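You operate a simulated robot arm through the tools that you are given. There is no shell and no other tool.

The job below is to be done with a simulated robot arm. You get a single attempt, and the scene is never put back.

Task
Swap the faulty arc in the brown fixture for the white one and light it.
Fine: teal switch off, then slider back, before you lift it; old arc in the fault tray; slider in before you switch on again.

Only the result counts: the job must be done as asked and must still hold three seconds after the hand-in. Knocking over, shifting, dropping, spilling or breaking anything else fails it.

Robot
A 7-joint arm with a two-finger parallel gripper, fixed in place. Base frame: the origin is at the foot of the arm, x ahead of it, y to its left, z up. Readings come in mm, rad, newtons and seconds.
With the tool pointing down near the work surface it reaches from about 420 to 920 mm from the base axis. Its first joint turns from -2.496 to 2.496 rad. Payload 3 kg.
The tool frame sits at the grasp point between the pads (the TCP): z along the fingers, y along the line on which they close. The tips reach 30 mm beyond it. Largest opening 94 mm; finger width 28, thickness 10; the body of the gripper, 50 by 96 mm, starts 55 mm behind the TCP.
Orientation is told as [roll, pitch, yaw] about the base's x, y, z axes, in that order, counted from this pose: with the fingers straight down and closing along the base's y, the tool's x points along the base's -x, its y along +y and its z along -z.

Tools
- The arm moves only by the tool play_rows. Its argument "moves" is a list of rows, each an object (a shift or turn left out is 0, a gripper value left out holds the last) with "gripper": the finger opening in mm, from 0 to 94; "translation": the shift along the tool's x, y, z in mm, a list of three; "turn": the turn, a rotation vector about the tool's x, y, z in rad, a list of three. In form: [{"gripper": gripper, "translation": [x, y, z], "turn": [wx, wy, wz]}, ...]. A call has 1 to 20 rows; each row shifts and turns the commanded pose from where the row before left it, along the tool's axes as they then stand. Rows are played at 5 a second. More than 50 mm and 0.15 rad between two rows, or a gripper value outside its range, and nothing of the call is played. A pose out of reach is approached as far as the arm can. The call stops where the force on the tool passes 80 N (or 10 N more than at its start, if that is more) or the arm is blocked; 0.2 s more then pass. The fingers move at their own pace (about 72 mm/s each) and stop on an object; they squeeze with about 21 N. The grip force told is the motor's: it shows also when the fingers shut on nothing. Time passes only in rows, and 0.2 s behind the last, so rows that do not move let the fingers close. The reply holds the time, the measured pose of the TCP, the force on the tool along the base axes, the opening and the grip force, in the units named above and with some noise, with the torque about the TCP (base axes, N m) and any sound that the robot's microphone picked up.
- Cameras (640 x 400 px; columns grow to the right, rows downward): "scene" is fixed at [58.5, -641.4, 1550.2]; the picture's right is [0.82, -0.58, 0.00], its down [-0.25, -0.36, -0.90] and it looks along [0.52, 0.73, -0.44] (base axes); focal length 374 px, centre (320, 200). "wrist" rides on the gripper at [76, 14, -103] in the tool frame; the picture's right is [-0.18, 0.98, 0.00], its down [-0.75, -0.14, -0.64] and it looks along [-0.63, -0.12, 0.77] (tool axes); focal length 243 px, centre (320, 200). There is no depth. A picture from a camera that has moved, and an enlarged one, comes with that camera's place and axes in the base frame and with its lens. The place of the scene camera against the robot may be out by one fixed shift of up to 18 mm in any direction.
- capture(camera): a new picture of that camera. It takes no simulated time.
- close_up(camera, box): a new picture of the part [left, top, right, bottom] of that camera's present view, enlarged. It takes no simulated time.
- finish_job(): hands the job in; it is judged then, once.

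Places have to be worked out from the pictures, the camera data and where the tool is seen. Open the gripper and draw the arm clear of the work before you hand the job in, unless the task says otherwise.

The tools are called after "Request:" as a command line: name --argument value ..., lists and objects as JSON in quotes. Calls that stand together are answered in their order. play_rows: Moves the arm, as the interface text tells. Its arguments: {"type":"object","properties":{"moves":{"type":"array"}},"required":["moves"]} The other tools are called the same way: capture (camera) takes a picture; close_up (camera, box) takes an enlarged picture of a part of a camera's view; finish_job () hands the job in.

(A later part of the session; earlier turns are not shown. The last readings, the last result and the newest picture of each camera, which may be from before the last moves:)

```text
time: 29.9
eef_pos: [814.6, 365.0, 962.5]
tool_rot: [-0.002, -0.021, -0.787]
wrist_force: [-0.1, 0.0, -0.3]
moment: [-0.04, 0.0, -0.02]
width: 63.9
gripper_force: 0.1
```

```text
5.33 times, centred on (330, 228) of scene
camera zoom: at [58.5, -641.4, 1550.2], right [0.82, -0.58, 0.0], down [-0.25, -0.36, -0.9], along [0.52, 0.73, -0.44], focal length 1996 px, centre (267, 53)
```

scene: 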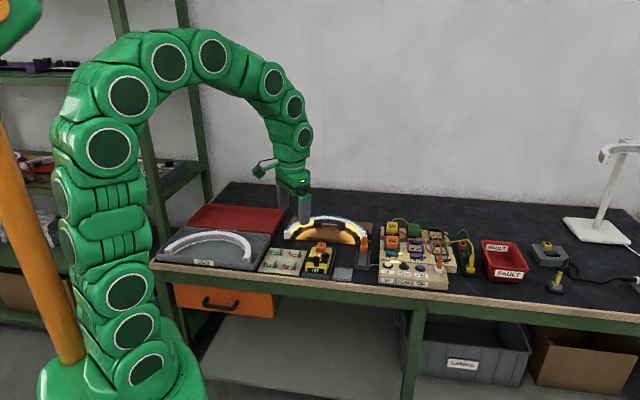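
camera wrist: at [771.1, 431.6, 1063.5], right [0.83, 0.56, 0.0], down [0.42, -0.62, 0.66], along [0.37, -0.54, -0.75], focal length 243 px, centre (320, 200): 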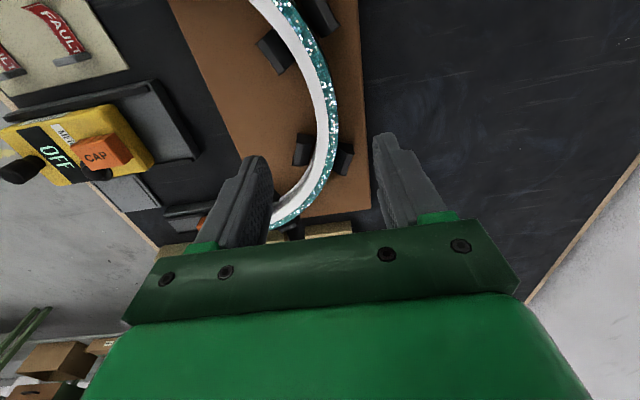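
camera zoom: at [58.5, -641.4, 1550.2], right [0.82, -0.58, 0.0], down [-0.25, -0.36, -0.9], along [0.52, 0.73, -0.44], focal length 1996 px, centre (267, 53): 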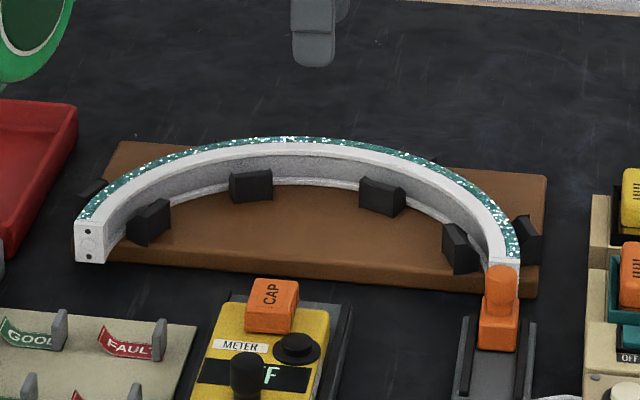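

The apex centre measures n≈841, s≈318, about 20 mm wide, top z≈846. I level the tool, shift 6.6 mm along n, descend to TCP z≈851 and close.

Request:
play_rows --moves '[{"translation": [0, 6.6, 10], "turn": [0.0134, 0.0163, -0.0017]}, {"translation": [0, 0, 30]}, {"translation": [0, 0, 30]}, {"translation": [0, 0, 20]}, {}]'

Request:
capture --camera "wrist"

Request:
close_up --camera "wrist" --box '[240, 90, 400, 190]'

Request:
close_up --camera "scene" --box '[270, 190, 390, 265]'

```text
time: 31.1
eef_pos: [816.5, 367.0, 870.2]
tool_rot: [-0.015, -0.003, -0.785]
wrist_force: [-0.1, -0.6, -0.7]
moment: [-0.01, -0.03, -0.01]
width: 64.0
gripper_force: 0.0
out of reach, approached as far as the arm can: row 1
```

```text
taken
camera wrist: at [773.6, 432.6, 973.8], right [0.82, 0.56, -0.01], down [0.44, -0.62, 0.65], along [0.36, -0.54, -0.76], focal length 243 px, centre (320, 200)
```

wrist: 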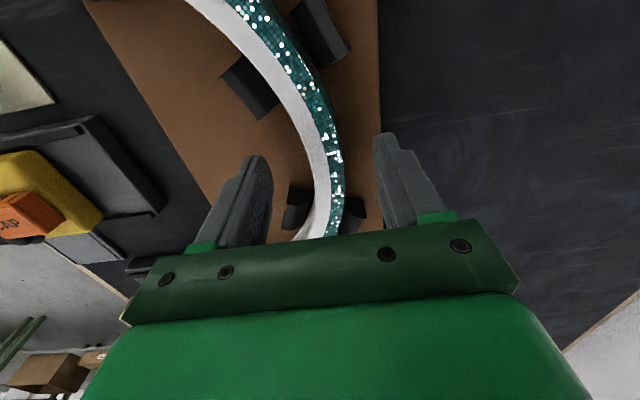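

```text
4.00 times, centred on (320, 140) of wrist
camera zoom: at [773.6, 432.6, 973.8], right [0.82, 0.56, -0.01], down [0.44, -0.62, 0.65], along [0.36, -0.54, -0.76], focal length 970 px, centre (320, 440)
```

zoom: 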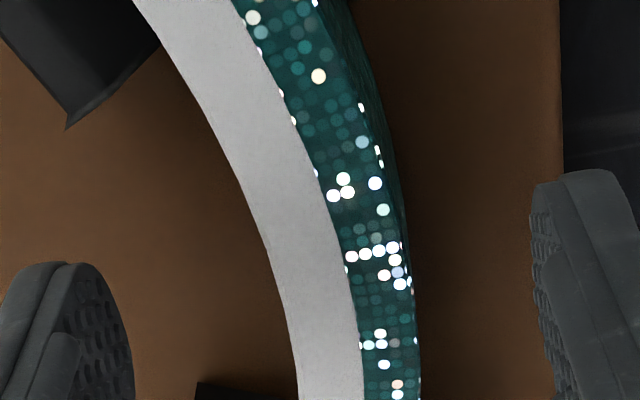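

```text
5.33 times, centred on (330, 228) of scene
camera zoom: at [58.5, -641.4, 1550.2], right [0.82, -0.58, 0.0], down [-0.25, -0.36, -0.9], along [0.52, 0.73, -0.44], focal length 1996 px, centre (267, 53)
```

zoom: 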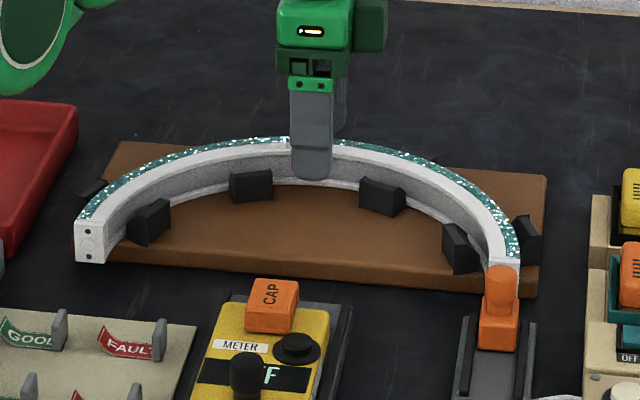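

The row-1 pose was reported out of reach at the higher z; the TCP now reads n≈836.8, 4 mm short, with a slight tilt. I nudge 3 mm outward with a levelling turn at this lower height and see whether it is reachable.

Request:
play_rows --moves '[{"translation": [0, 3.5, 4], "turn": [-0.0085, 0.0127, 0]}, {}]'

```text
time: 31.7
eef_pos: [818.3, 370.3, 867.5]
tool_rot: [-0.006, 0.009, -0.787]
wrist_force: [-0.2, -0.9, 0.1]
moment: [-0.02, -0.02, 0.0]
width: 64.1
gripper_force: 0.1
```

That worked: s≈317, n≈840.5, almost level. I descend to z≈850 and close on the arc.

Request:
play_rows --moves '[{"translation": [-1, 0, 8], "turn": [-0.0106, -0.002, 0]}, {"translation": [0, 0, 9]}, {}, {"gripper": 40}, {"gripper": 10}, {"gripper": 0}, {"gripper": 0}, {"gripper": 0}]'

Request:
close_up --camera "scene" --box '[270, 190, 390, 265]'

Request:
capture --camera "wrist"

```text
time: 33.5
eef_pos: [819.8, 367.8, 849.7]
tool_rot: [0.004, 0.008, -0.784]
wrist_force: [0.8, 0.7, 1.1]
moment: [-0.02, -0.04, 0.04]
width: 25.0
gripper_force: 20.8
```

```text
5.33 times, centred on (330, 228) of scene
camera zoom: at [58.5, -641.4, 1550.2], right [0.82, -0.58, 0.0], down [-0.25, -0.36, -0.9], along [0.52, 0.73, -0.44], focal length 1996 px, centre (267, 53)
```

zoom: 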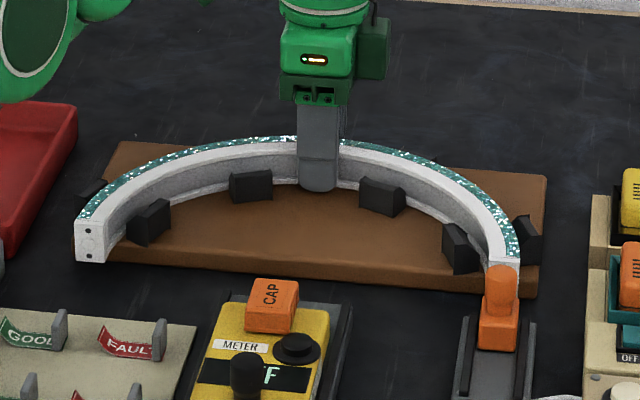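

```text
taken
camera wrist: at [776.5, 431.9, 953.8], right [0.83, 0.56, 0.0], down [0.43, -0.64, 0.64], along [0.36, -0.52, -0.77], focal length 243 px, centre (320, 200)
```

wrist: 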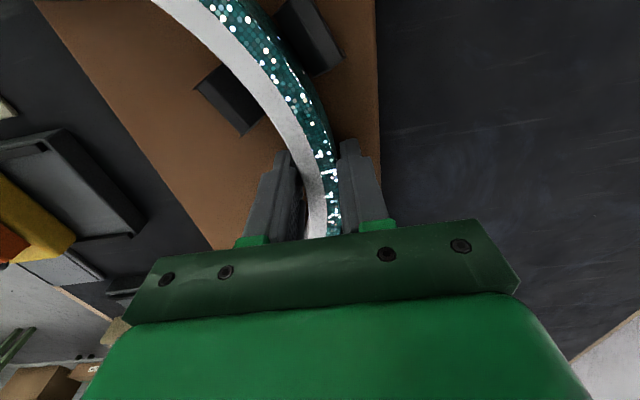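

The arc is held (width 25.0), with the seated grip pose at s≈319.6, n≈839.8, z≈849.7, which I keep as the reference for the new arc. I lift straight up in small steps.

Request:
play_rows --moves '[{"translation": [0, 0, -8]}, {"translation": [0, 0, -10]}, {"translation": [0, 0, -12]}, {"translation": [0, 0, -15]}, {}]'

Request:
close_up --camera "scene" --box '[270, 190, 390, 265]'

Request:
capture --camera "wrist"

```text
time: 34.7
eef_pos: [819.8, 368.2, 896.3]
tool_rot: [0.004, 0.007, -0.786]
wrist_force: [-0.2, -0.4, -1.8]
moment: [0.09, -0.08, 0.0]
width: 21.1
gripper_force: 21.1
```

```text
5.33 times, centred on (330, 228) of scene
camera zoom: at [58.5, -641.4, 1550.2], right [0.82, -0.58, 0.0], down [-0.25, -0.36, -0.9], along [0.52, 0.73, -0.44], focal length 1996 px, centre (267, 53)
```

zoom: 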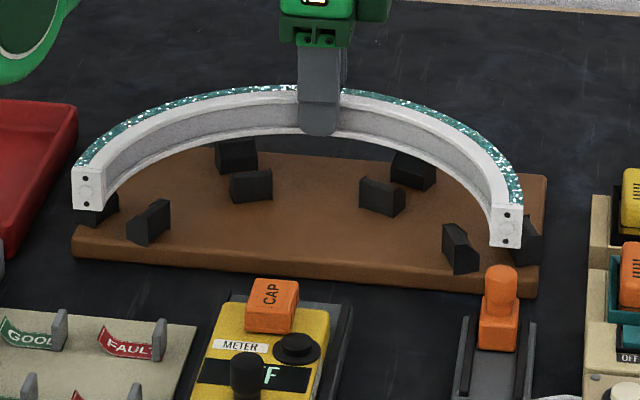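

```text
taken
camera wrist: at [776.0, 431.5, 998.6], right [0.83, 0.56, 0.0], down [0.43, -0.64, 0.64], along [0.36, -0.52, -0.77], focal length 243 px, centre (320, 200)
```

wrist: 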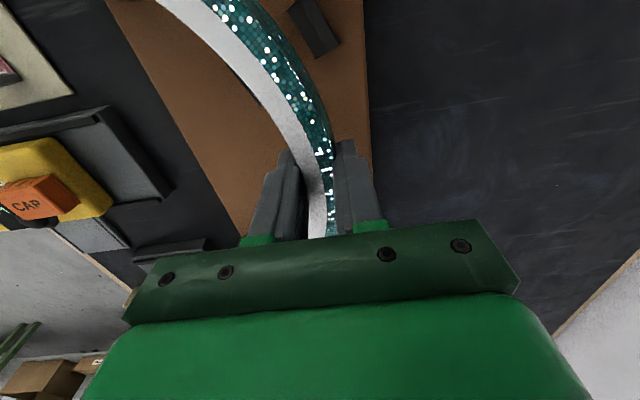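

The arc is out and level. I carry it along -s towards the FAULT tray (rim about s -231…124, n 715…903 by my estimate), stopping above it at s≈-56, n≈875 to check alignment.

Request:
play_rows --moves '[{"translation": [30, 0, -6]}, {"translation": [40, 3, -6]}, {"translation": [40, 4, -3]}, {"translation": [40, 4, 0]}, {"translation": [40, 4, 0]}, {"translation": [40, 4, 0]}, {"translation": [40, 4, 0]}, {"translation": [40, 4, 0]}, {"translation": [40, 4, 0]}, {"translation": [25, 4, 0]}, {}, {}]'

Request:
capture --camera "wrist"

Request:
close_up --camera "scene" --box '[160, 160, 320, 260]'

```text
time: 37.3
eef_pos: [577.6, 657.4, 912.1]
tool_rot: [0.004, 0.007, -0.783]
wrist_force: [0.3, -0.3, -1.6]
moment: [0.08, -0.08, 0.01]
width: 20.7
gripper_force: 21.1
```

```text
taken
camera wrist: at [535.3, 721.4, 1015.6], right [0.83, 0.56, 0.0], down [0.43, -0.64, 0.64], along [0.36, -0.52, -0.77], focal length 243 px, centre (320, 200)
```

wrist: 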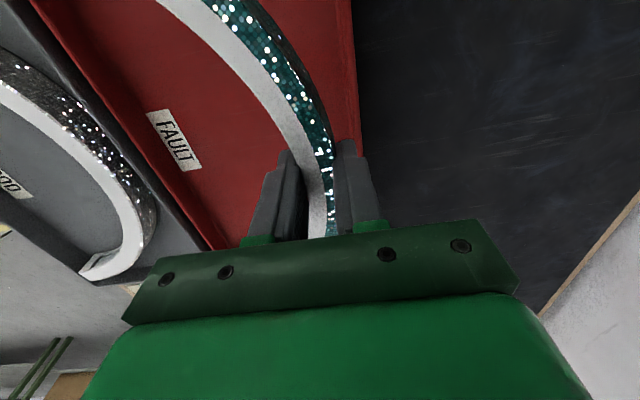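

```text
4.00 times, centred on (240, 210) of scene
camera zoom: at [58.5, -641.4, 1550.2], right [0.82, -0.58, 0.0], down [-0.25, -0.36, -0.9], along [0.52, 0.73, -0.44], focal length 1497 px, centre (640, 160)
```

zoom: 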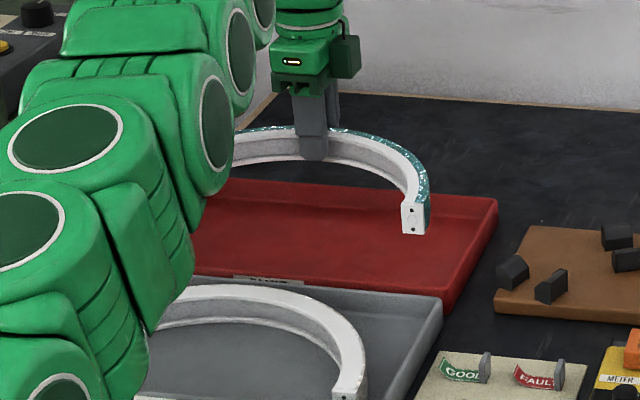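

Held arc and tray line up: tray rim spans about s -226…122, n 711…907, so I want TCP s≈-50, n≈876.5. I shift by +6/+3 mm and lower it, slowly towards the end.

Request:
play_rows --moves '[{"translation": [-6, 3, 15]}, {"translation": [0, 0, 15]}, {"translation": [0, 0, 10]}, {"translation": [0, 0, 8]}, {}]'

Request:
close_up --camera "scene" --box '[160, 160, 320, 260]'

Request:
capture --camera "wrist"

```text
time: 38.5
eef_pos: [585.3, 657.0, 863.9]
tool_rot: [0.005, 0.006, -0.786]
wrist_force: [0.3, -0.2, -1.8]
moment: [0.08, -0.06, 0.0]
width: 20.7
gripper_force: 20.3
```

```text
4.00 times, centred on (240, 210) of scene
camera zoom: at [58.5, -641.4, 1550.2], right [0.82, -0.58, 0.0], down [-0.25, -0.36, -0.9], along [0.52, 0.73, -0.44], focal length 1497 px, centre (640, 160)
```

zoom: 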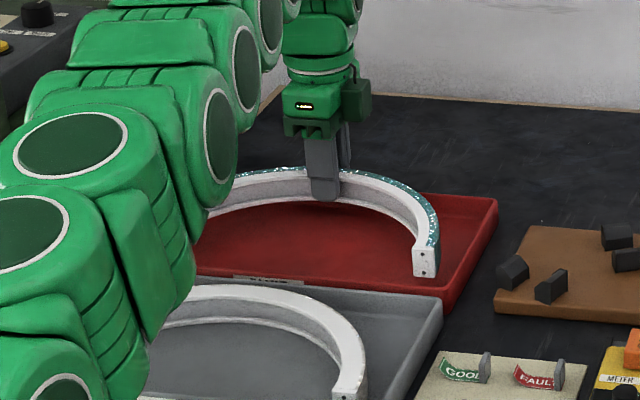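

```text
taken
camera wrist: at [542.4, 720.0, 968.0], right [0.83, 0.56, 0.0], down [0.43, -0.64, 0.64], along [0.36, -0.52, -0.77], focal length 243 px, centre (320, 200)
```

wrist: 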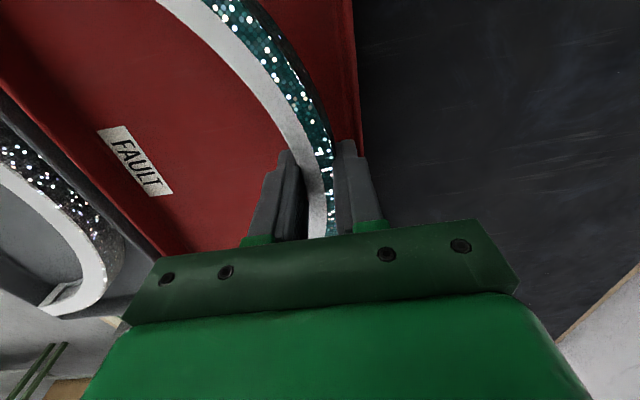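

Before going lower I check the clearance of the outer finger to the tray's rear wall.

Request:
close_up --camera "wrist" --box '[290, 60, 418, 140]'

Request:
close_up --camera "scene" --box '[230, 190, 294, 240]'

```text
5.00 times, centred on (354, 100) of wrist
camera zoom: at [542.4, 720.0, 968.0], right [0.83, 0.56, 0.0], down [0.43, -0.64, 0.64], along [0.36, -0.52, -0.77], focal length 1213 px, centre (150, 700)
```

zoom: 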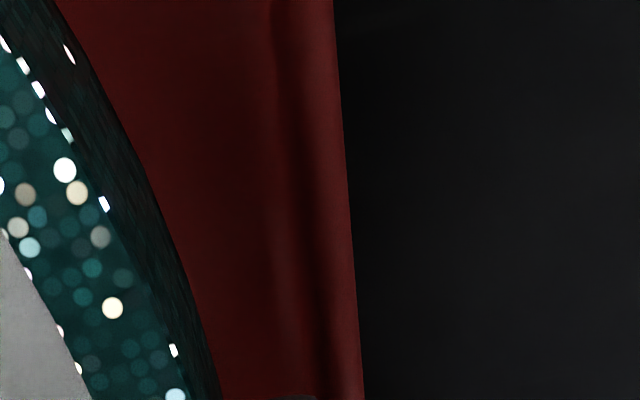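

```text
8.00 times, centred on (262, 215) of scene
camera zoom: at [58.5, -641.4, 1550.2], right [0.82, -0.58, 0.0], down [-0.25, -0.36, -0.9], along [0.52, 0.73, -0.44], focal length 2994 px, centre (784, 80)
```

zoom: 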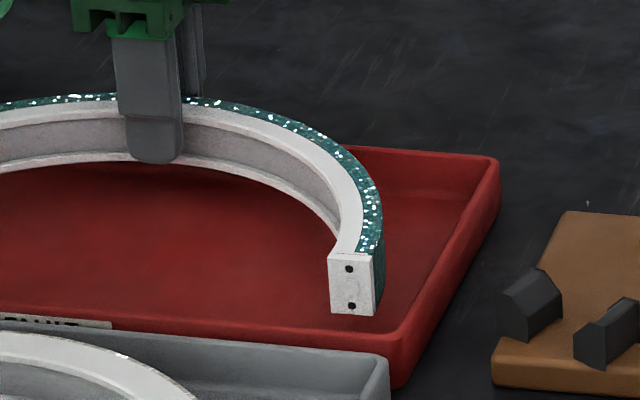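

The rear wall's inner rim is at n≈903 and the front inner rim at ≈716. I shift back 5 mm to n≈873 to balance finger and arc clearances, then lower until it touches the tray floor.

Request:
play_rows --moves '[{"translation": [0, -5.4, 0]}, {"translation": [0, 0, 7]}, {"translation": [0, 0, 4]}, {"translation": [0, 0, 3]}, {"translation": [0, 0, 2]}, {}]'

Request:
close_up --camera "scene" --box '[230, 190, 294, 240]'

```text
time: 39.9
eef_pos: [581.6, 652.7, 848.9]
tool_rot: [0.002, 0.007, -0.785]
wrist_force: [0.4, -0.1, -1.9]
moment: [0.1, -0.06, 0.05]
width: 20.7
gripper_force: 21.6
```

```text
8.00 times, centred on (262, 215) of scene
camera zoom: at [58.5, -641.4, 1550.2], right [0.82, -0.58, 0.0], down [-0.25, -0.36, -0.9], along [0.52, 0.73, -0.44], focal length 2994 px, centre (784, 80)
```

zoom: 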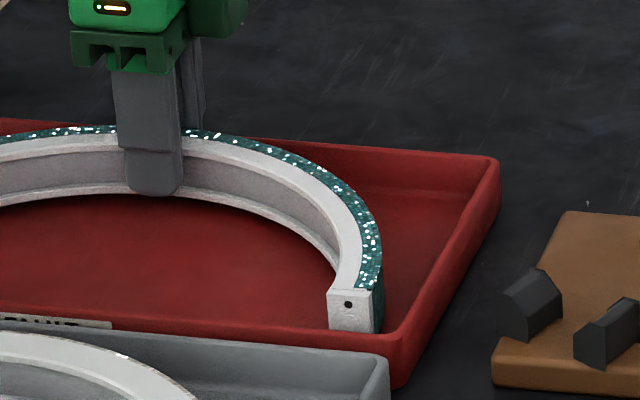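

The arc's end is now below the tray rim without contact. I continue down in 1.5 mm steps until force shows.

Request:
play_rows --moves '[{"translation": [0, 0, 1.5]}, {"translation": [0, 0, 1.5]}, {"translation": [0, 0, 1.5]}, {}]'

```text
time: 40.9
eef_pos: [581.4, 653.4, 843.8]
tool_rot: [0.003, 0.008, -0.785]
wrist_force: [-0.3, -0.2, -2.2]
moment: [0.04, -0.04, -0.02]
width: 20.7
gripper_force: 21.3
```

Request:
play_rows --moves '[{"translation": [0, 0, 1.5]}, {"translation": [0, 0, 1.5]}, {}]'

Request:
close_up --camera "scene" --box '[230, 190, 294, 240]'

```text
time: 41.7
eef_pos: [580.8, 652.5, 841.2]
tool_rot: [0.003, 0.008, -0.786]
wrist_force: [-0.2, 1.0, 0.9]
moment: [-0.23, 0.08, 0.05]
width: 20.8
gripper_force: 21.2
```

```text
8.00 times, centred on (262, 215) of scene
camera zoom: at [58.5, -641.4, 1550.2], right [0.82, -0.58, 0.0], down [-0.25, -0.36, -0.9], along [0.52, 0.73, -0.44], focal length 2994 px, centre (784, 80)
```

zoom: 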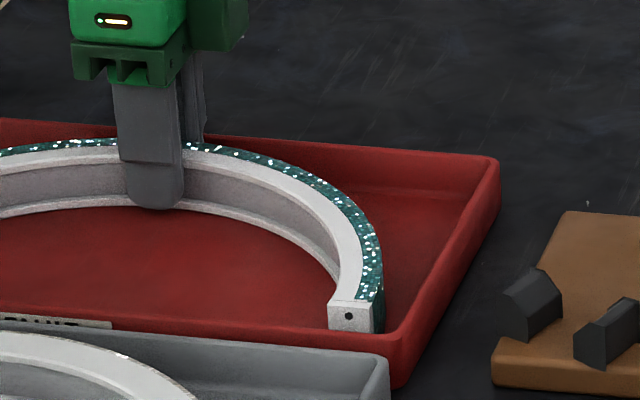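

Touchdown is showing (z force changed from -2.2 to +0.9). I go 1 mm further, open to 34 mm and rise.

Request:
play_rows --moves '[{"translation": [0, 0, 1]}, {}, {"gripper": 32}, {"gripper": 32}, {"gripper": 32}, {"translation": [0, 0, -10], "gripper": 32}, {"translation": [0, 0, -20], "gripper": 32}, {"translation": [0, 0, -25], "gripper": 32}, {"translation": [0, -30, -25]}, {}]'

Request:
close_up --camera "scene" --box '[180, 180, 310, 260]'

Request:
capture --camera "wrist"

```text
time: 43.9
eef_pos: [559.9, 630.7, 919.8]
tool_rot: [0.004, 0.006, -0.785]
wrist_force: [0.6, 0.3, 0.0]
moment: [-0.02, 0.03, -0.01]
width: 32.1
gripper_force: 0.0
```

```text
4.92 times, centred on (245, 220) of scene
camera zoom: at [58.5, -641.4, 1550.2], right [0.82, -0.58, 0.0], down [-0.25, -0.36, -0.9], along [0.52, 0.73, -0.44], focal length 1843 px, centre (689, 102)
```

zoom: 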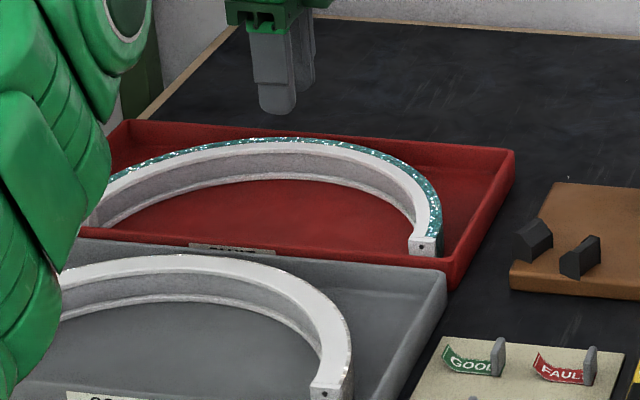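

```text
taken
camera wrist: at [517.1, 694.1, 1024.0], right [0.83, 0.56, 0.0], down [0.43, -0.64, 0.64], along [0.36, -0.52, -0.77], focal length 243 px, centre (320, 200)
```

wrist: 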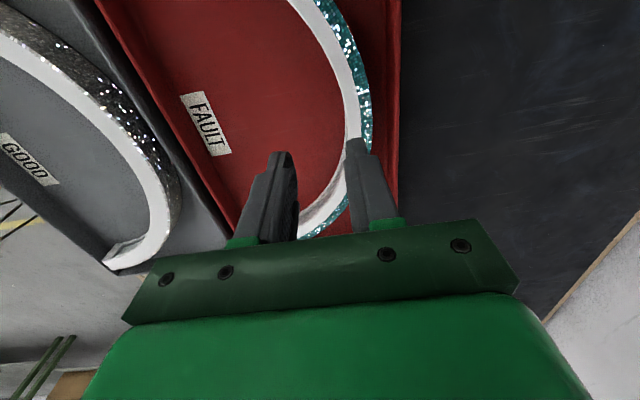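

The old arc sits flat in the FAULT tray. Now I go above the new arc's apex (about s=-51, n=676) for a close look.

Request:
play_rows --moves '[{"translation": [0, -42, -10], "gripper": 60}, {"translation": [0, -42, -10], "gripper": 60}, {"translation": [0, -42, -10], "gripper": 60}, {"translation": [0, -40, -10], "gripper": 60}, {}, {}]'

Request:
capture --camera "wrist"

Request:
close_up --camera "wrist" --box '[160, 0, 480, 200]'

Request:
close_up --camera "scene" --box '[150, 200, 280, 280]'

```text
time: 45.3
eef_pos: [443.6, 513.8, 959.8]
tool_rot: [0.004, 0.008, -0.785]
wrist_force: [-0.5, 0.0, -0.3]
moment: [0.0, 0.02, -0.02]
width: 60.2
gripper_force: 0.0
```

```text
taken
camera wrist: at [400.2, 577.0, 1063.5], right [0.83, 0.56, 0.0], down [0.43, -0.64, 0.64], along [0.36, -0.52, -0.77], focal length 243 px, centre (320, 200)
```

wrist: 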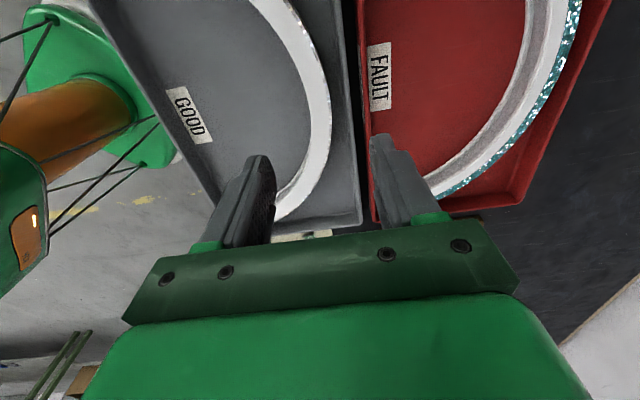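

```text
2.00 times, centred on (320, 100) of wrist
camera zoom: at [400.2, 577.0, 1063.5], right [0.83, 0.56, 0.0], down [0.43, -0.64, 0.64], along [0.36, -0.52, -0.77], focal length 485 px, centre (320, 400)
```

zoom: 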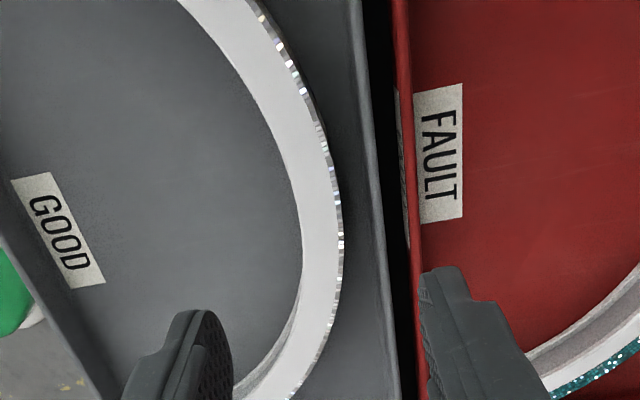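

```text
4.92 times, centred on (215, 240) of scene
camera zoom: at [58.5, -641.4, 1550.2], right [0.82, -0.58, 0.0], down [-0.25, -0.36, -0.9], along [0.52, 0.73, -0.44], focal length 1843 px, centre (837, 3)
```

zoom: 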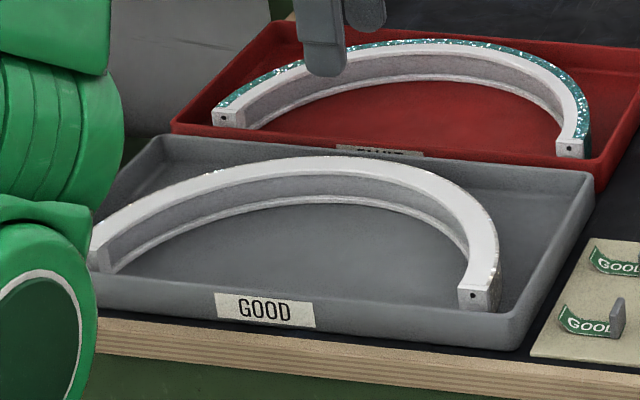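

Circle fit of the outer edge puts the new arc's centre at s≈-52.5, n≈536.7 (radius 150), apex at n≈686. To get its rotation I view both ends with the same camera offset, first the -s end.

Request:
play_rows --moves '[{"translation": [25, -29, 0]}, {"translation": [25, -29, 0]}, {"translation": [25, -29, 0]}, {"translation": [25, -30, 0]}, {}, {}]'

Request:
close_up --camera "wrist" --box '[160, 0, 480, 200]'

Request:
play_rows --moves '[{"translation": [-45, 0, 0]}, {"translation": [-45, 0, 0]}, {"translation": [-50, 0, 0]}, {"translation": [-50, 0, 0]}, {"translation": [-50, 0, 0]}, {"translation": [-35, 0, 0]}, {}, {}]'

Request:
close_up --camera "wrist" --box '[160, 0, 480, 200]'

```text
time: 46.7
eef_pos: [289.9, 502.0, 958.9]
tool_rot: [0.003, 0.007, -0.786]
wrist_force: [-0.4, -0.4, 0.1]
moment: [-0.02, 0.01, -0.02]
width: 59.8
gripper_force: 0.1
```

```text
2.00 times, centred on (320, 100) of wrist
camera zoom: at [247.0, 565.7, 1063.8], right [0.83, 0.56, 0.0], down [0.43, -0.64, 0.64], along [0.36, -0.52, -0.77], focal length 485 px, centre (320, 400)
```

zoom: 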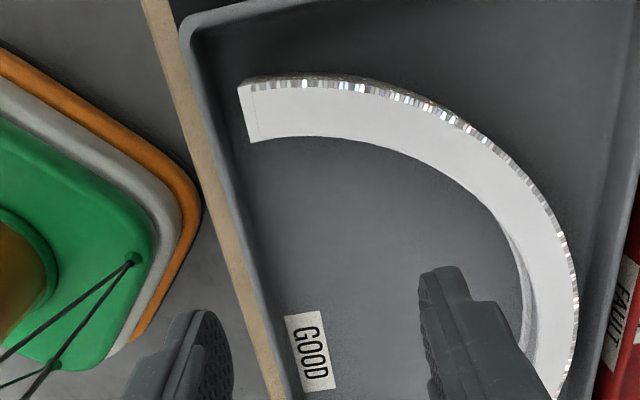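

```text
time: 48.5
eef_pos: [484.9, 305.8, 957.0]
tool_rot: [0.004, 0.005, -0.785]
wrist_force: [-1.3, 0.2, 0.5]
moment: [0.0, 0.0, 0.02]
width: 60.2
gripper_force: 0.1
```

```text
2.00 times, centred on (320, 100) of wrist
camera zoom: at [441.4, 370.4, 1060.7], right [0.83, 0.56, 0.0], down [0.43, -0.64, 0.64], along [0.36, -0.52, -0.77], focal length 485 px, centre (320, 400)
```

zoom: 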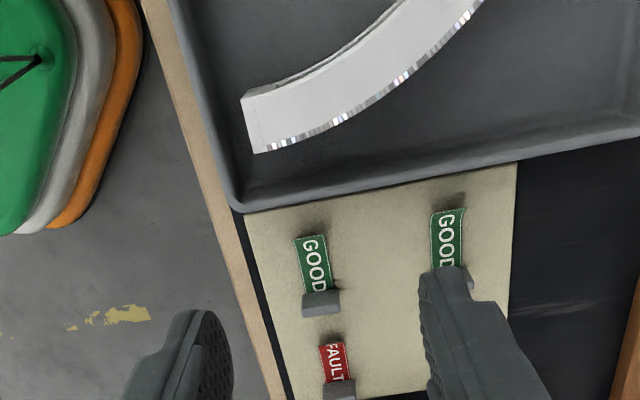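

Both ends lie at n≈538, so the new arc is aligned with the bench, centre s≈-54.3, n≈537.7, top z≈833. The gap to the tray's rear wall is only ~13 mm, so I'll grip high. I move above its apex and go down to z≈890 for a check.

Request:
play_rows --moves '[{"translation": [36, 23.6, 0], "turn": [-0.0014, -0.007, 0], "gripper": 44}, {"translation": [36, 23.6, 0], "gripper": 44}, {"translation": [36, 23.6, 0]}, {"translation": [36, 23.6, 0]}, {"translation": [36.5, 23.6, 0]}, {"translation": [0, 0, 35]}, {"translation": [0, 0, 30]}, {}, {}]'

Request:
close_up --camera "wrist" --box '[220, 60, 420, 185]'

Request:
close_up --camera "scene" --box '[170, 200, 280, 270]'

```text
time: 50.5
eef_pos: [440.8, 518.6, 893.5]
tool_rot: [0.006, 0.002, -0.786]
wrist_force: [0.0, 0.2, -1.2]
moment: [0.02, 0.02, 0.03]
width: 44.0
gripper_force: 0.0
```

```text
3.20 times, centred on (320, 122) of wrist
camera zoom: at [396.5, 583.0, 995.4], right [0.83, 0.56, 0.01], down [0.43, -0.64, 0.64], along [0.37, -0.53, -0.77], focal length 776 px, centre (320, 448)
```

zoom: 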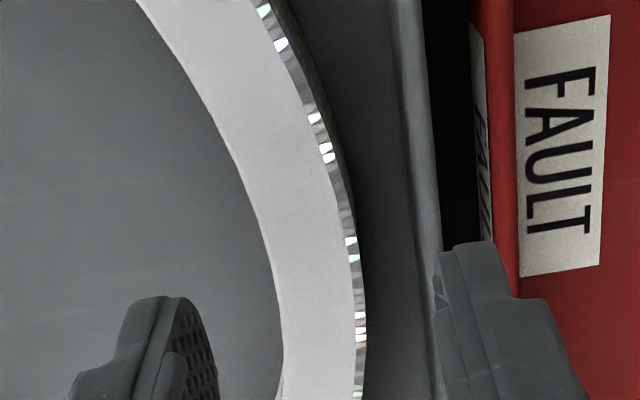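

```text
5.71 times, centred on (225, 235) of scene
camera zoom: at [58.5, -641.4, 1550.2], right [0.82, -0.58, 0.0], down [-0.25, -0.36, -0.9], along [0.52, 0.73, -0.44], focal length 2139 px, centre (863, 0)
```

zoom: 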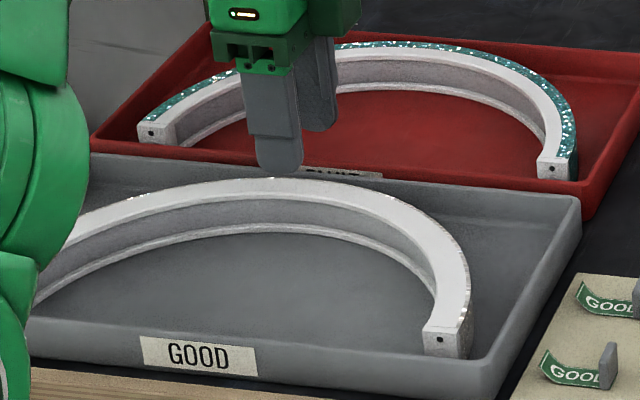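

The tray's inner rim is at n≈701 and the arc's outer apex at ≈686.7, so I narrow the opening to 27 mm, shift to n≈676.7 and come down to TCP z≈847 before closing.

Request:
play_rows --moves '[{"translation": [0.5, -1.7, 0], "gripper": 27}, {"gripper": 27}, {"translation": [0, 0, 20]}, {"translation": [0, 0, 12]}, {"translation": [0, 0, 6]}, {}]'

Request:
close_up --camera "wrist" --box '[240, 90, 400, 190]'

Request:
close_up --camera "scene" --box '[170, 200, 280, 270]'

```text
time: 51.9
eef_pos: [437.8, 517.6, 854.9]
tool_rot: [0.004, 0.0, -0.786]
wrist_force: [0.9, -0.7, 0.5]
moment: [0.01, 0.0, 0.0]
width: 27.1
gripper_force: 0.1
```

```text
4.00 times, centred on (320, 140) of wrist
camera zoom: at [394.9, 581.2, 958.2], right [0.83, 0.56, 0.01], down [0.43, -0.63, 0.64], along [0.37, -0.53, -0.77], focal length 970 px, centre (320, 440)
```

zoom: 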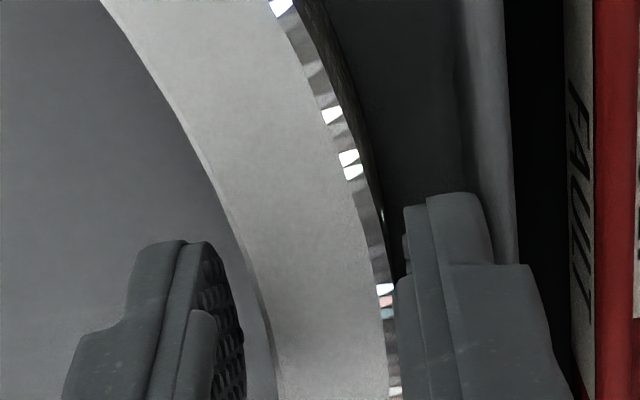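

```text
5.71 times, centred on (225, 235) of scene
camera zoom: at [58.5, -641.4, 1550.2], right [0.82, -0.58, 0.0], down [-0.25, -0.36, -0.9], along [0.52, 0.73, -0.44], focal length 2139 px, centre (863, 0)
```

zoom: 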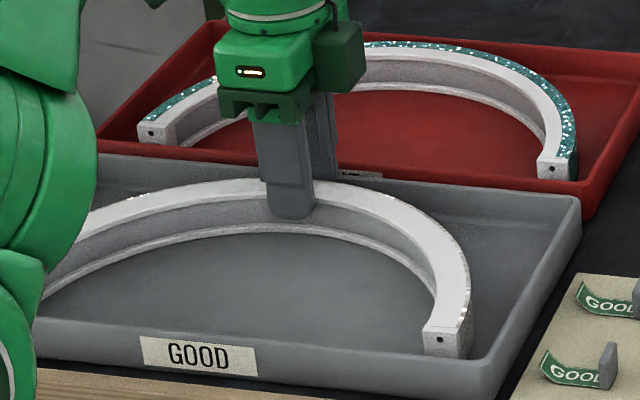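

The fingers straddle the arc with clearance to the wall. I shift +1.5 mm in n and +2 mm in s, lower to TCP z≈847 and close.

Request:
play_rows --moves '[{"translation": [-2, 1.3, 2]}, {"translation": [0, 0, 3]}, {"translation": [0, 0, 3]}, {}, {"gripper": 15}, {"gripper": 5}, {"gripper": 0}, {"gripper": 0}, {"gripper": 0}]'

Request:
close_up --camera "scene" --box '[170, 200, 280, 270]'

Request:
capture --camera "wrist"

```text
time: 53.9
eef_pos: [441.0, 517.3, 846.5]
tool_rot: [0.005, 0.001, -0.785]
wrist_force: [-0.7, -0.7, -0.1]
moment: [-0.03, 0.04, 0.0]
width: 20.8
gripper_force: 21.2
```

```text
5.71 times, centred on (225, 235) of scene
camera zoom: at [58.5, -641.4, 1550.2], right [0.82, -0.58, 0.0], down [-0.25, -0.36, -0.9], along [0.52, 0.73, -0.44], focal length 2139 px, centre (863, 0)
```

zoom: 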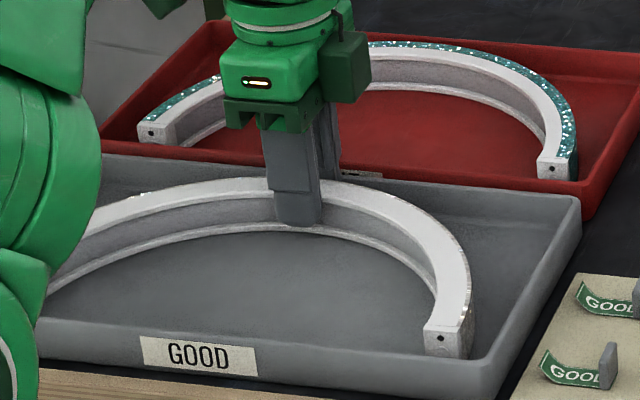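

```text
taken
camera wrist: at [397.4, 580.7, 950.4], right [0.83, 0.56, 0.01], down [0.43, -0.64, 0.64], along [0.37, -0.53, -0.77], focal length 243 px, centre (320, 200)
```

wrist: 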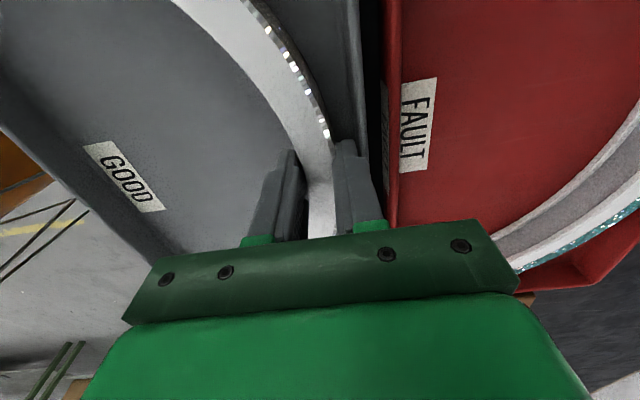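

The new arc is gripped at 20.8 mm (s≈-54.0, n≈677.6). I lift it vertically and check how it hangs before travelling.

Request:
play_rows --moves '[{"translation": [0, 0, -6]}, {"translation": [0, 0, -10]}, {"translation": [0, 0, -15]}, {"translation": [0, 0, -20]}, {"translation": [0, 0, -20]}, {"translation": [0, 0, -14]}, {}]'

Request:
close_up --camera "scene" --box '[150, 180, 290, 270]'

```text
time: 55.5
eef_pos: [440.3, 514.9, 932.5]
tool_rot: [0.005, 0.0, -0.786]
wrist_force: [0.0, 0.5, -1.9]
moment: [0.07, -0.12, 0.0]
width: 20.8
gripper_force: 20.5
```

```text
4.44 times, centred on (220, 225) of scene
camera zoom: at [58.5, -641.4, 1550.2], right [0.82, -0.58, 0.0], down [-0.25, -0.36, -0.9], along [0.52, 0.73, -0.44], focal length 1664 px, centre (764, 89)
```

zoom: 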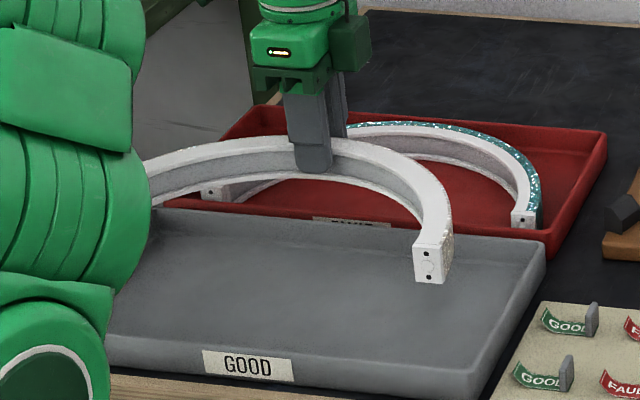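

It hangs level with no slip. I carry it to above the fixture, stopping short at n≈800 where the arm still reaches at z≈930.

Request:
play_rows --moves '[{"translation": [-30, 10, 0]}, {"translation": [-38, 12, 0]}, {"translation": [-38, 12, 0]}, {"translation": [-38, 12, 0]}, {"translation": [-38, 12, 0]}, {"translation": [-38, 12, 0]}, {"translation": [-38, 12, 0]}, {"translation": [-38, 12, 0]}, {"translation": [-38, 12, 0]}, {"translation": [-39, 17, 0]}, {}, {}]'

Request:
capture --camera "scene"

Request:
capture --camera "wrist"

```text
time: 58.1
eef_pos: [791.8, 340.3, 932.9]
tool_rot: [0.005, -0.001, -0.785]
wrist_force: [-0.1, 0.4, -1.5]
moment: [0.08, -0.1, 0.0]
width: 21.0
gripper_force: 21.1
```

```text
taken
```

scene: 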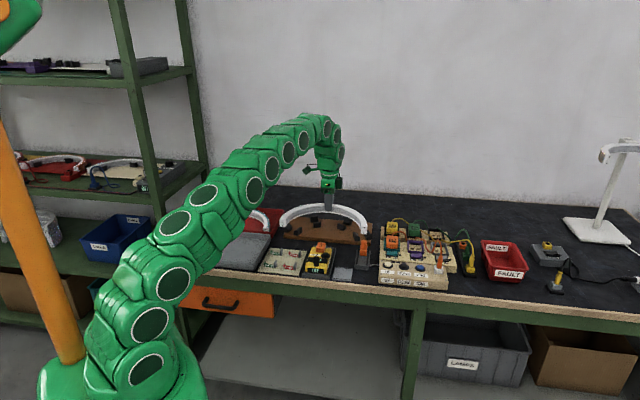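

```text
taken
camera wrist: at [748.3, 404.2, 1035.4], right [0.83, 0.56, 0.01], down [0.43, -0.64, 0.64], along [0.37, -0.53, -0.77], focal length 243 px, centre (320, 200)
```

wrist: 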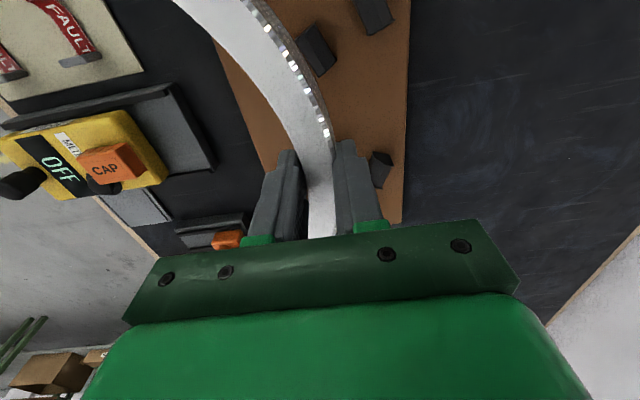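

Now at s≈319.3, n≈800.5. I go diagonally out and down to n≈839.8, z≈900, just above the blocks.

Request:
play_rows --moves '[{"translation": [0, 10, 9]}, {"translation": [0, 10, 9]}, {"translation": [0, 10, 8]}, {"translation": [0, 9.3, 7]}, {}, {}]'

Request:
capture --camera "wrist"

Request:
close_up --camera "scene" --box '[270, 190, 390, 265]'

```text
time: 59.5
eef_pos: [819.6, 366.6, 899.5]
tool_rot: [0.005, 0.0, -0.786]
wrist_force: [-0.3, 0.7, -1.8]
moment: [0.06, -0.08, 0.02]
width: 21.0
gripper_force: 21.2
```

```text
taken
camera wrist: at [775.9, 431.6, 1002.7], right [0.83, 0.56, 0.01], down [0.43, -0.63, 0.64], along [0.37, -0.53, -0.77], focal length 243 px, centre (320, 200)
```

wrist: 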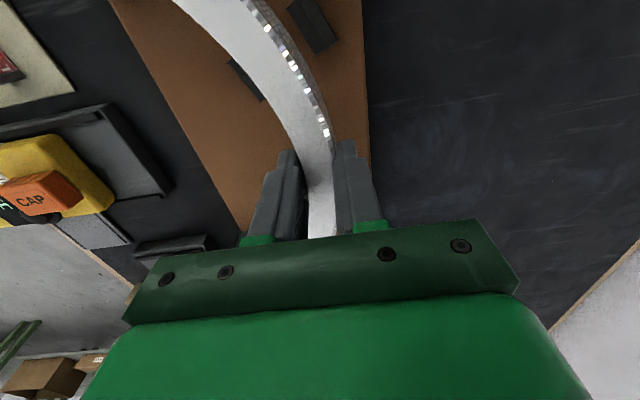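

```text
5.33 times, centred on (330, 228) of scene
camera zoom: at [58.5, -641.4, 1550.2], right [0.82, -0.58, 0.0], down [-0.25, -0.36, -0.9], along [0.52, 0.73, -0.44], focal length 1996 px, centre (267, 53)
```

zoom: 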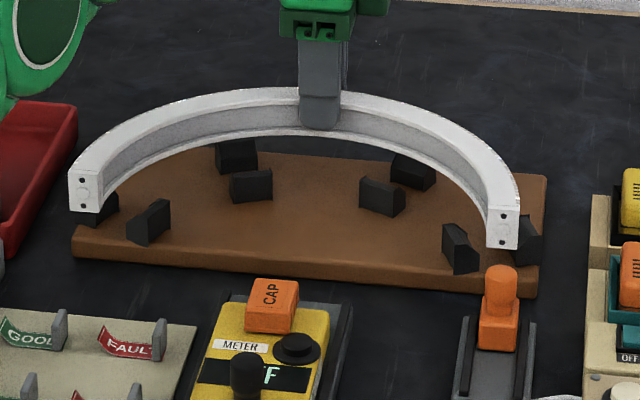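

Compared with the old arc at the same spot, the new one appears a few pixels further to -s. I zoom on both ends to judge the offset to the blocks.

Request:
close_up --camera "scene" --box '[278, 208, 318, 238]'

Request:
close_up --camera "scene" --box '[345, 218, 385, 248]'

Request:
close_up --camera "wrist" --box '[220, 0, 380, 100]'

```text
13.33 times, centred on (298, 223) of scene
camera zoom: at [58.5, -641.4, 1550.2], right [0.82, -0.58, 0.0], down [-0.25, -0.36, -0.9], along [0.52, 0.73, -0.44], focal length 4990 px, centre (613, -107)
```

zoom: 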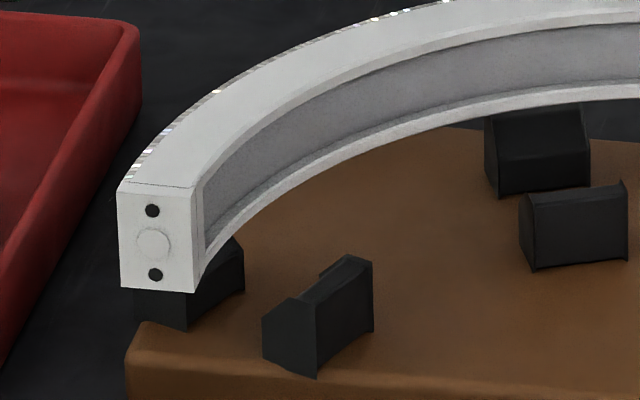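

```text
13.33 times, centred on (365, 233) of scene
camera zoom: at [58.5, -641.4, 1550.2], right [0.82, -0.58, 0.0], down [-0.25, -0.36, -0.9], along [0.52, 0.73, -0.44], focal length 4990 px, centre (-280, -240)
```

zoom: 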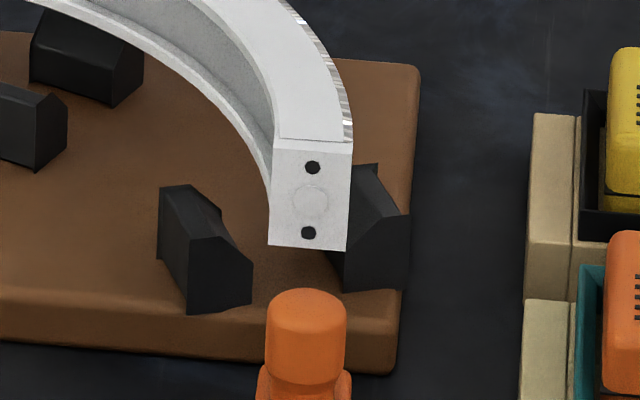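

```text
4.00 times, centred on (300, 50) of wrist
camera zoom: at [775.9, 431.6, 1002.7], right [0.83, 0.56, 0.01], down [0.43, -0.63, 0.64], along [0.37, -0.53, -0.77], focal length 970 px, centre (400, 800)
```

zoom: 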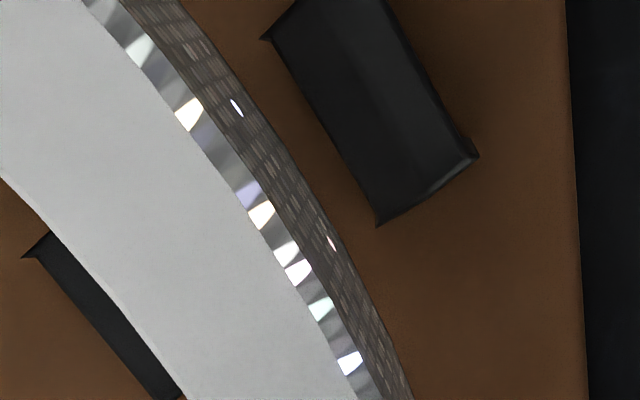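

The blocks have tapered lead-ins, and the new arc sits about 1.5–2 mm too far to -s. I shift by +1.7 mm and lower it slowly into the blocks.

Request:
play_rows --moves '[{"translation": [-1.7, 0, 0]}, {"translation": [0, 0, 5]}, {"translation": [0, 0, 5]}, {"translation": [0, 0, 4]}, {}]'

Request:
close_up --camera "scene" --box '[270, 190, 390, 265]'

Request:
close_up --camera "wrist" --box '[220, 0, 380, 100]'

```text
time: 60.7
eef_pos: [820.4, 366.9, 886.1]
tool_rot: [0.005, 0.001, -0.785]
wrist_force: [0.7, -0.4, -1.7]
moment: [0.03, -0.08, 0.01]
width: 20.7
gripper_force: 21.0
```

```text
5.33 times, centred on (330, 228) of scene
camera zoom: at [58.5, -641.4, 1550.2], right [0.82, -0.58, 0.0], down [-0.25, -0.36, -0.9], along [0.52, 0.73, -0.44], focal length 1996 px, centre (267, 53)
```

zoom: 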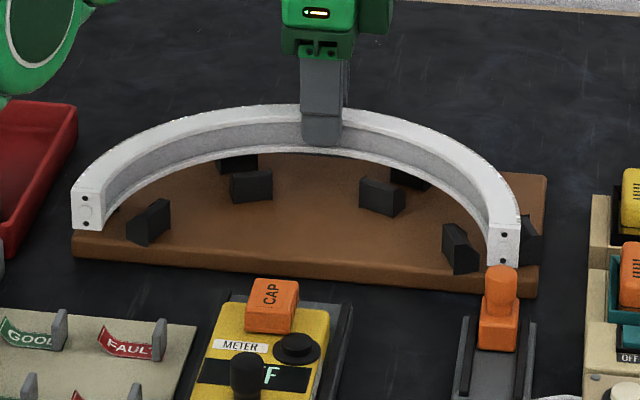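

```text
4.00 times, centred on (300, 50) of wrist
camera zoom: at [776.9, 430.8, 988.9], right [0.83, 0.56, 0.01], down [0.43, -0.64, 0.64], along [0.37, -0.53, -0.77], focal length 970 px, centre (400, 800)
```

zoom: 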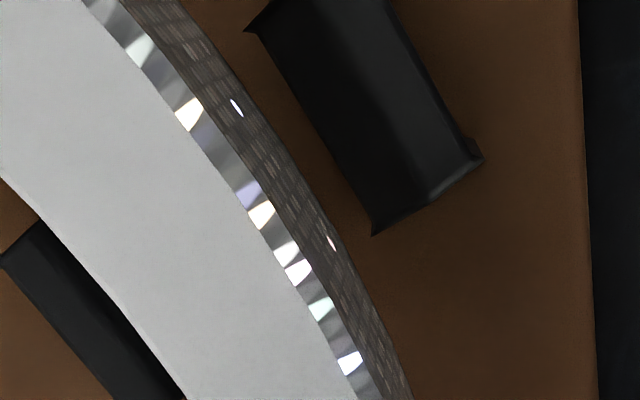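

No contact yet and it is centred between the blocks. I continue down in 3 mm steps.

Request:
play_rows --moves '[{"translation": [0, 0, 3]}, {"translation": [0, 0, 3]}, {"translation": [0, 0, 3]}, {"translation": [0, 0, 3]}, {}]'

Request:
close_up --camera "scene" --box '[270, 190, 390, 265]'

```text
time: 61.9
eef_pos: [820.3, 366.4, 874.6]
tool_rot: [0.005, -0.001, -0.785]
wrist_force: [0.7, -0.2, -1.6]
moment: [0.06, -0.07, 0.02]
width: 20.5
gripper_force: 20.7
```

```text
5.33 times, centred on (330, 228) of scene
camera zoom: at [58.5, -641.4, 1550.2], right [0.82, -0.58, 0.0], down [-0.25, -0.36, -0.9], along [0.52, 0.73, -0.44], focal length 1996 px, centre (267, 53)
```

zoom: 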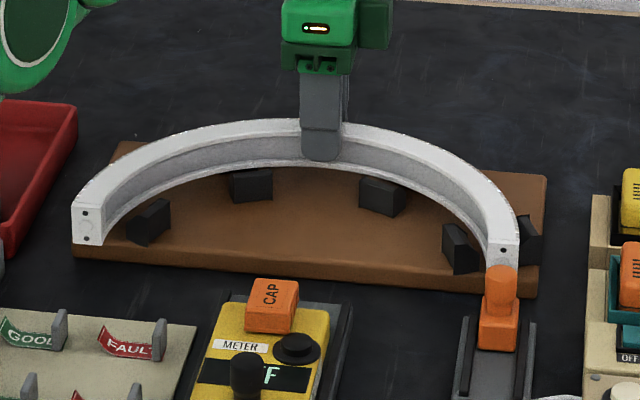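

Still free. I continue in 2–3 mm steps toward the seat, expected around TCP z≈857–860.

Request:
play_rows --moves '[{"translation": [0, 0, 3]}, {"translation": [0, 0, 3]}, {"translation": [0, 0, 2]}, {"translation": [0, 0, 2]}, {}]'

Request:
close_up --camera "scene" --box '[270, 190, 390, 265]'

```text
time: 63.1
eef_pos: [819.8, 366.8, 864.6]
tool_rot: [0.005, -0.001, -0.784]
wrist_force: [0.1, -0.1, -2.0]
moment: [0.02, -0.07, -0.01]
width: 20.5
gripper_force: 21.5
```

```text
5.33 times, centred on (330, 228) of scene
camera zoom: at [58.5, -641.4, 1550.2], right [0.82, -0.58, 0.0], down [-0.25, -0.36, -0.9], along [0.52, 0.73, -0.44], focal length 1996 px, centre (267, 53)
```

zoom: 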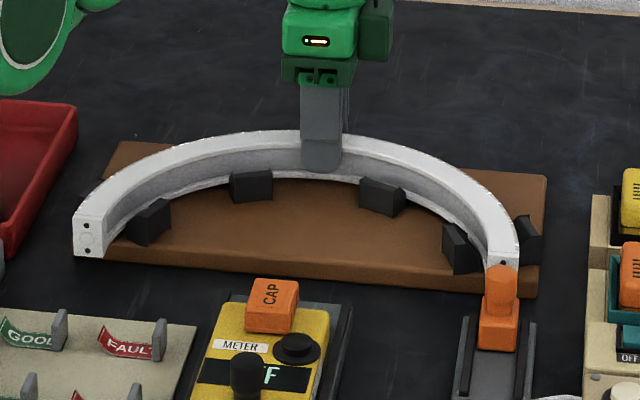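

A few millimetres remain. I continue with 1.5 mm steps.

Request:
play_rows --moves '[{"translation": [0, 0, 1.5]}, {"translation": [0, 0, 1.5]}, {"translation": [0, 0, 1.5]}, {}]'

Request:
play_rows --moves '[{"translation": [0, 0, 1.5]}, {}]'

Request:
close_up --camera "scene" --box '[270, 190, 390, 265]'

```text
time: 64.1
eef_pos: [820.0, 366.2, 859.8]
tool_rot: [0.005, 0.001, -0.785]
wrist_force: [1.2, 0.8, -0.3]
moment: [-0.23, -0.13, 0.07]
width: 20.9
gripper_force: 20.9
```

```text
time: 64.7
eef_pos: [820.5, 366.9, 859.7]
tool_rot: [0.006, -0.001, -0.785]
wrist_force: [0.9, 0.8, 6.1]
moment: [0.09, 0.15, -0.01]
width: 20.8
gripper_force: 20.7
```

```text
5.33 times, centred on (330, 228) of scene
camera zoom: at [58.5, -641.4, 1550.2], right [0.82, -0.58, 0.0], down [-0.25, -0.36, -0.9], along [0.52, 0.73, -0.44], focal length 1996 px, centre (267, 53)
```

zoom: 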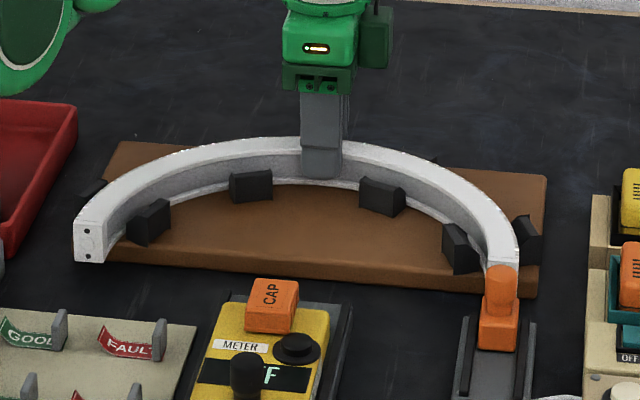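

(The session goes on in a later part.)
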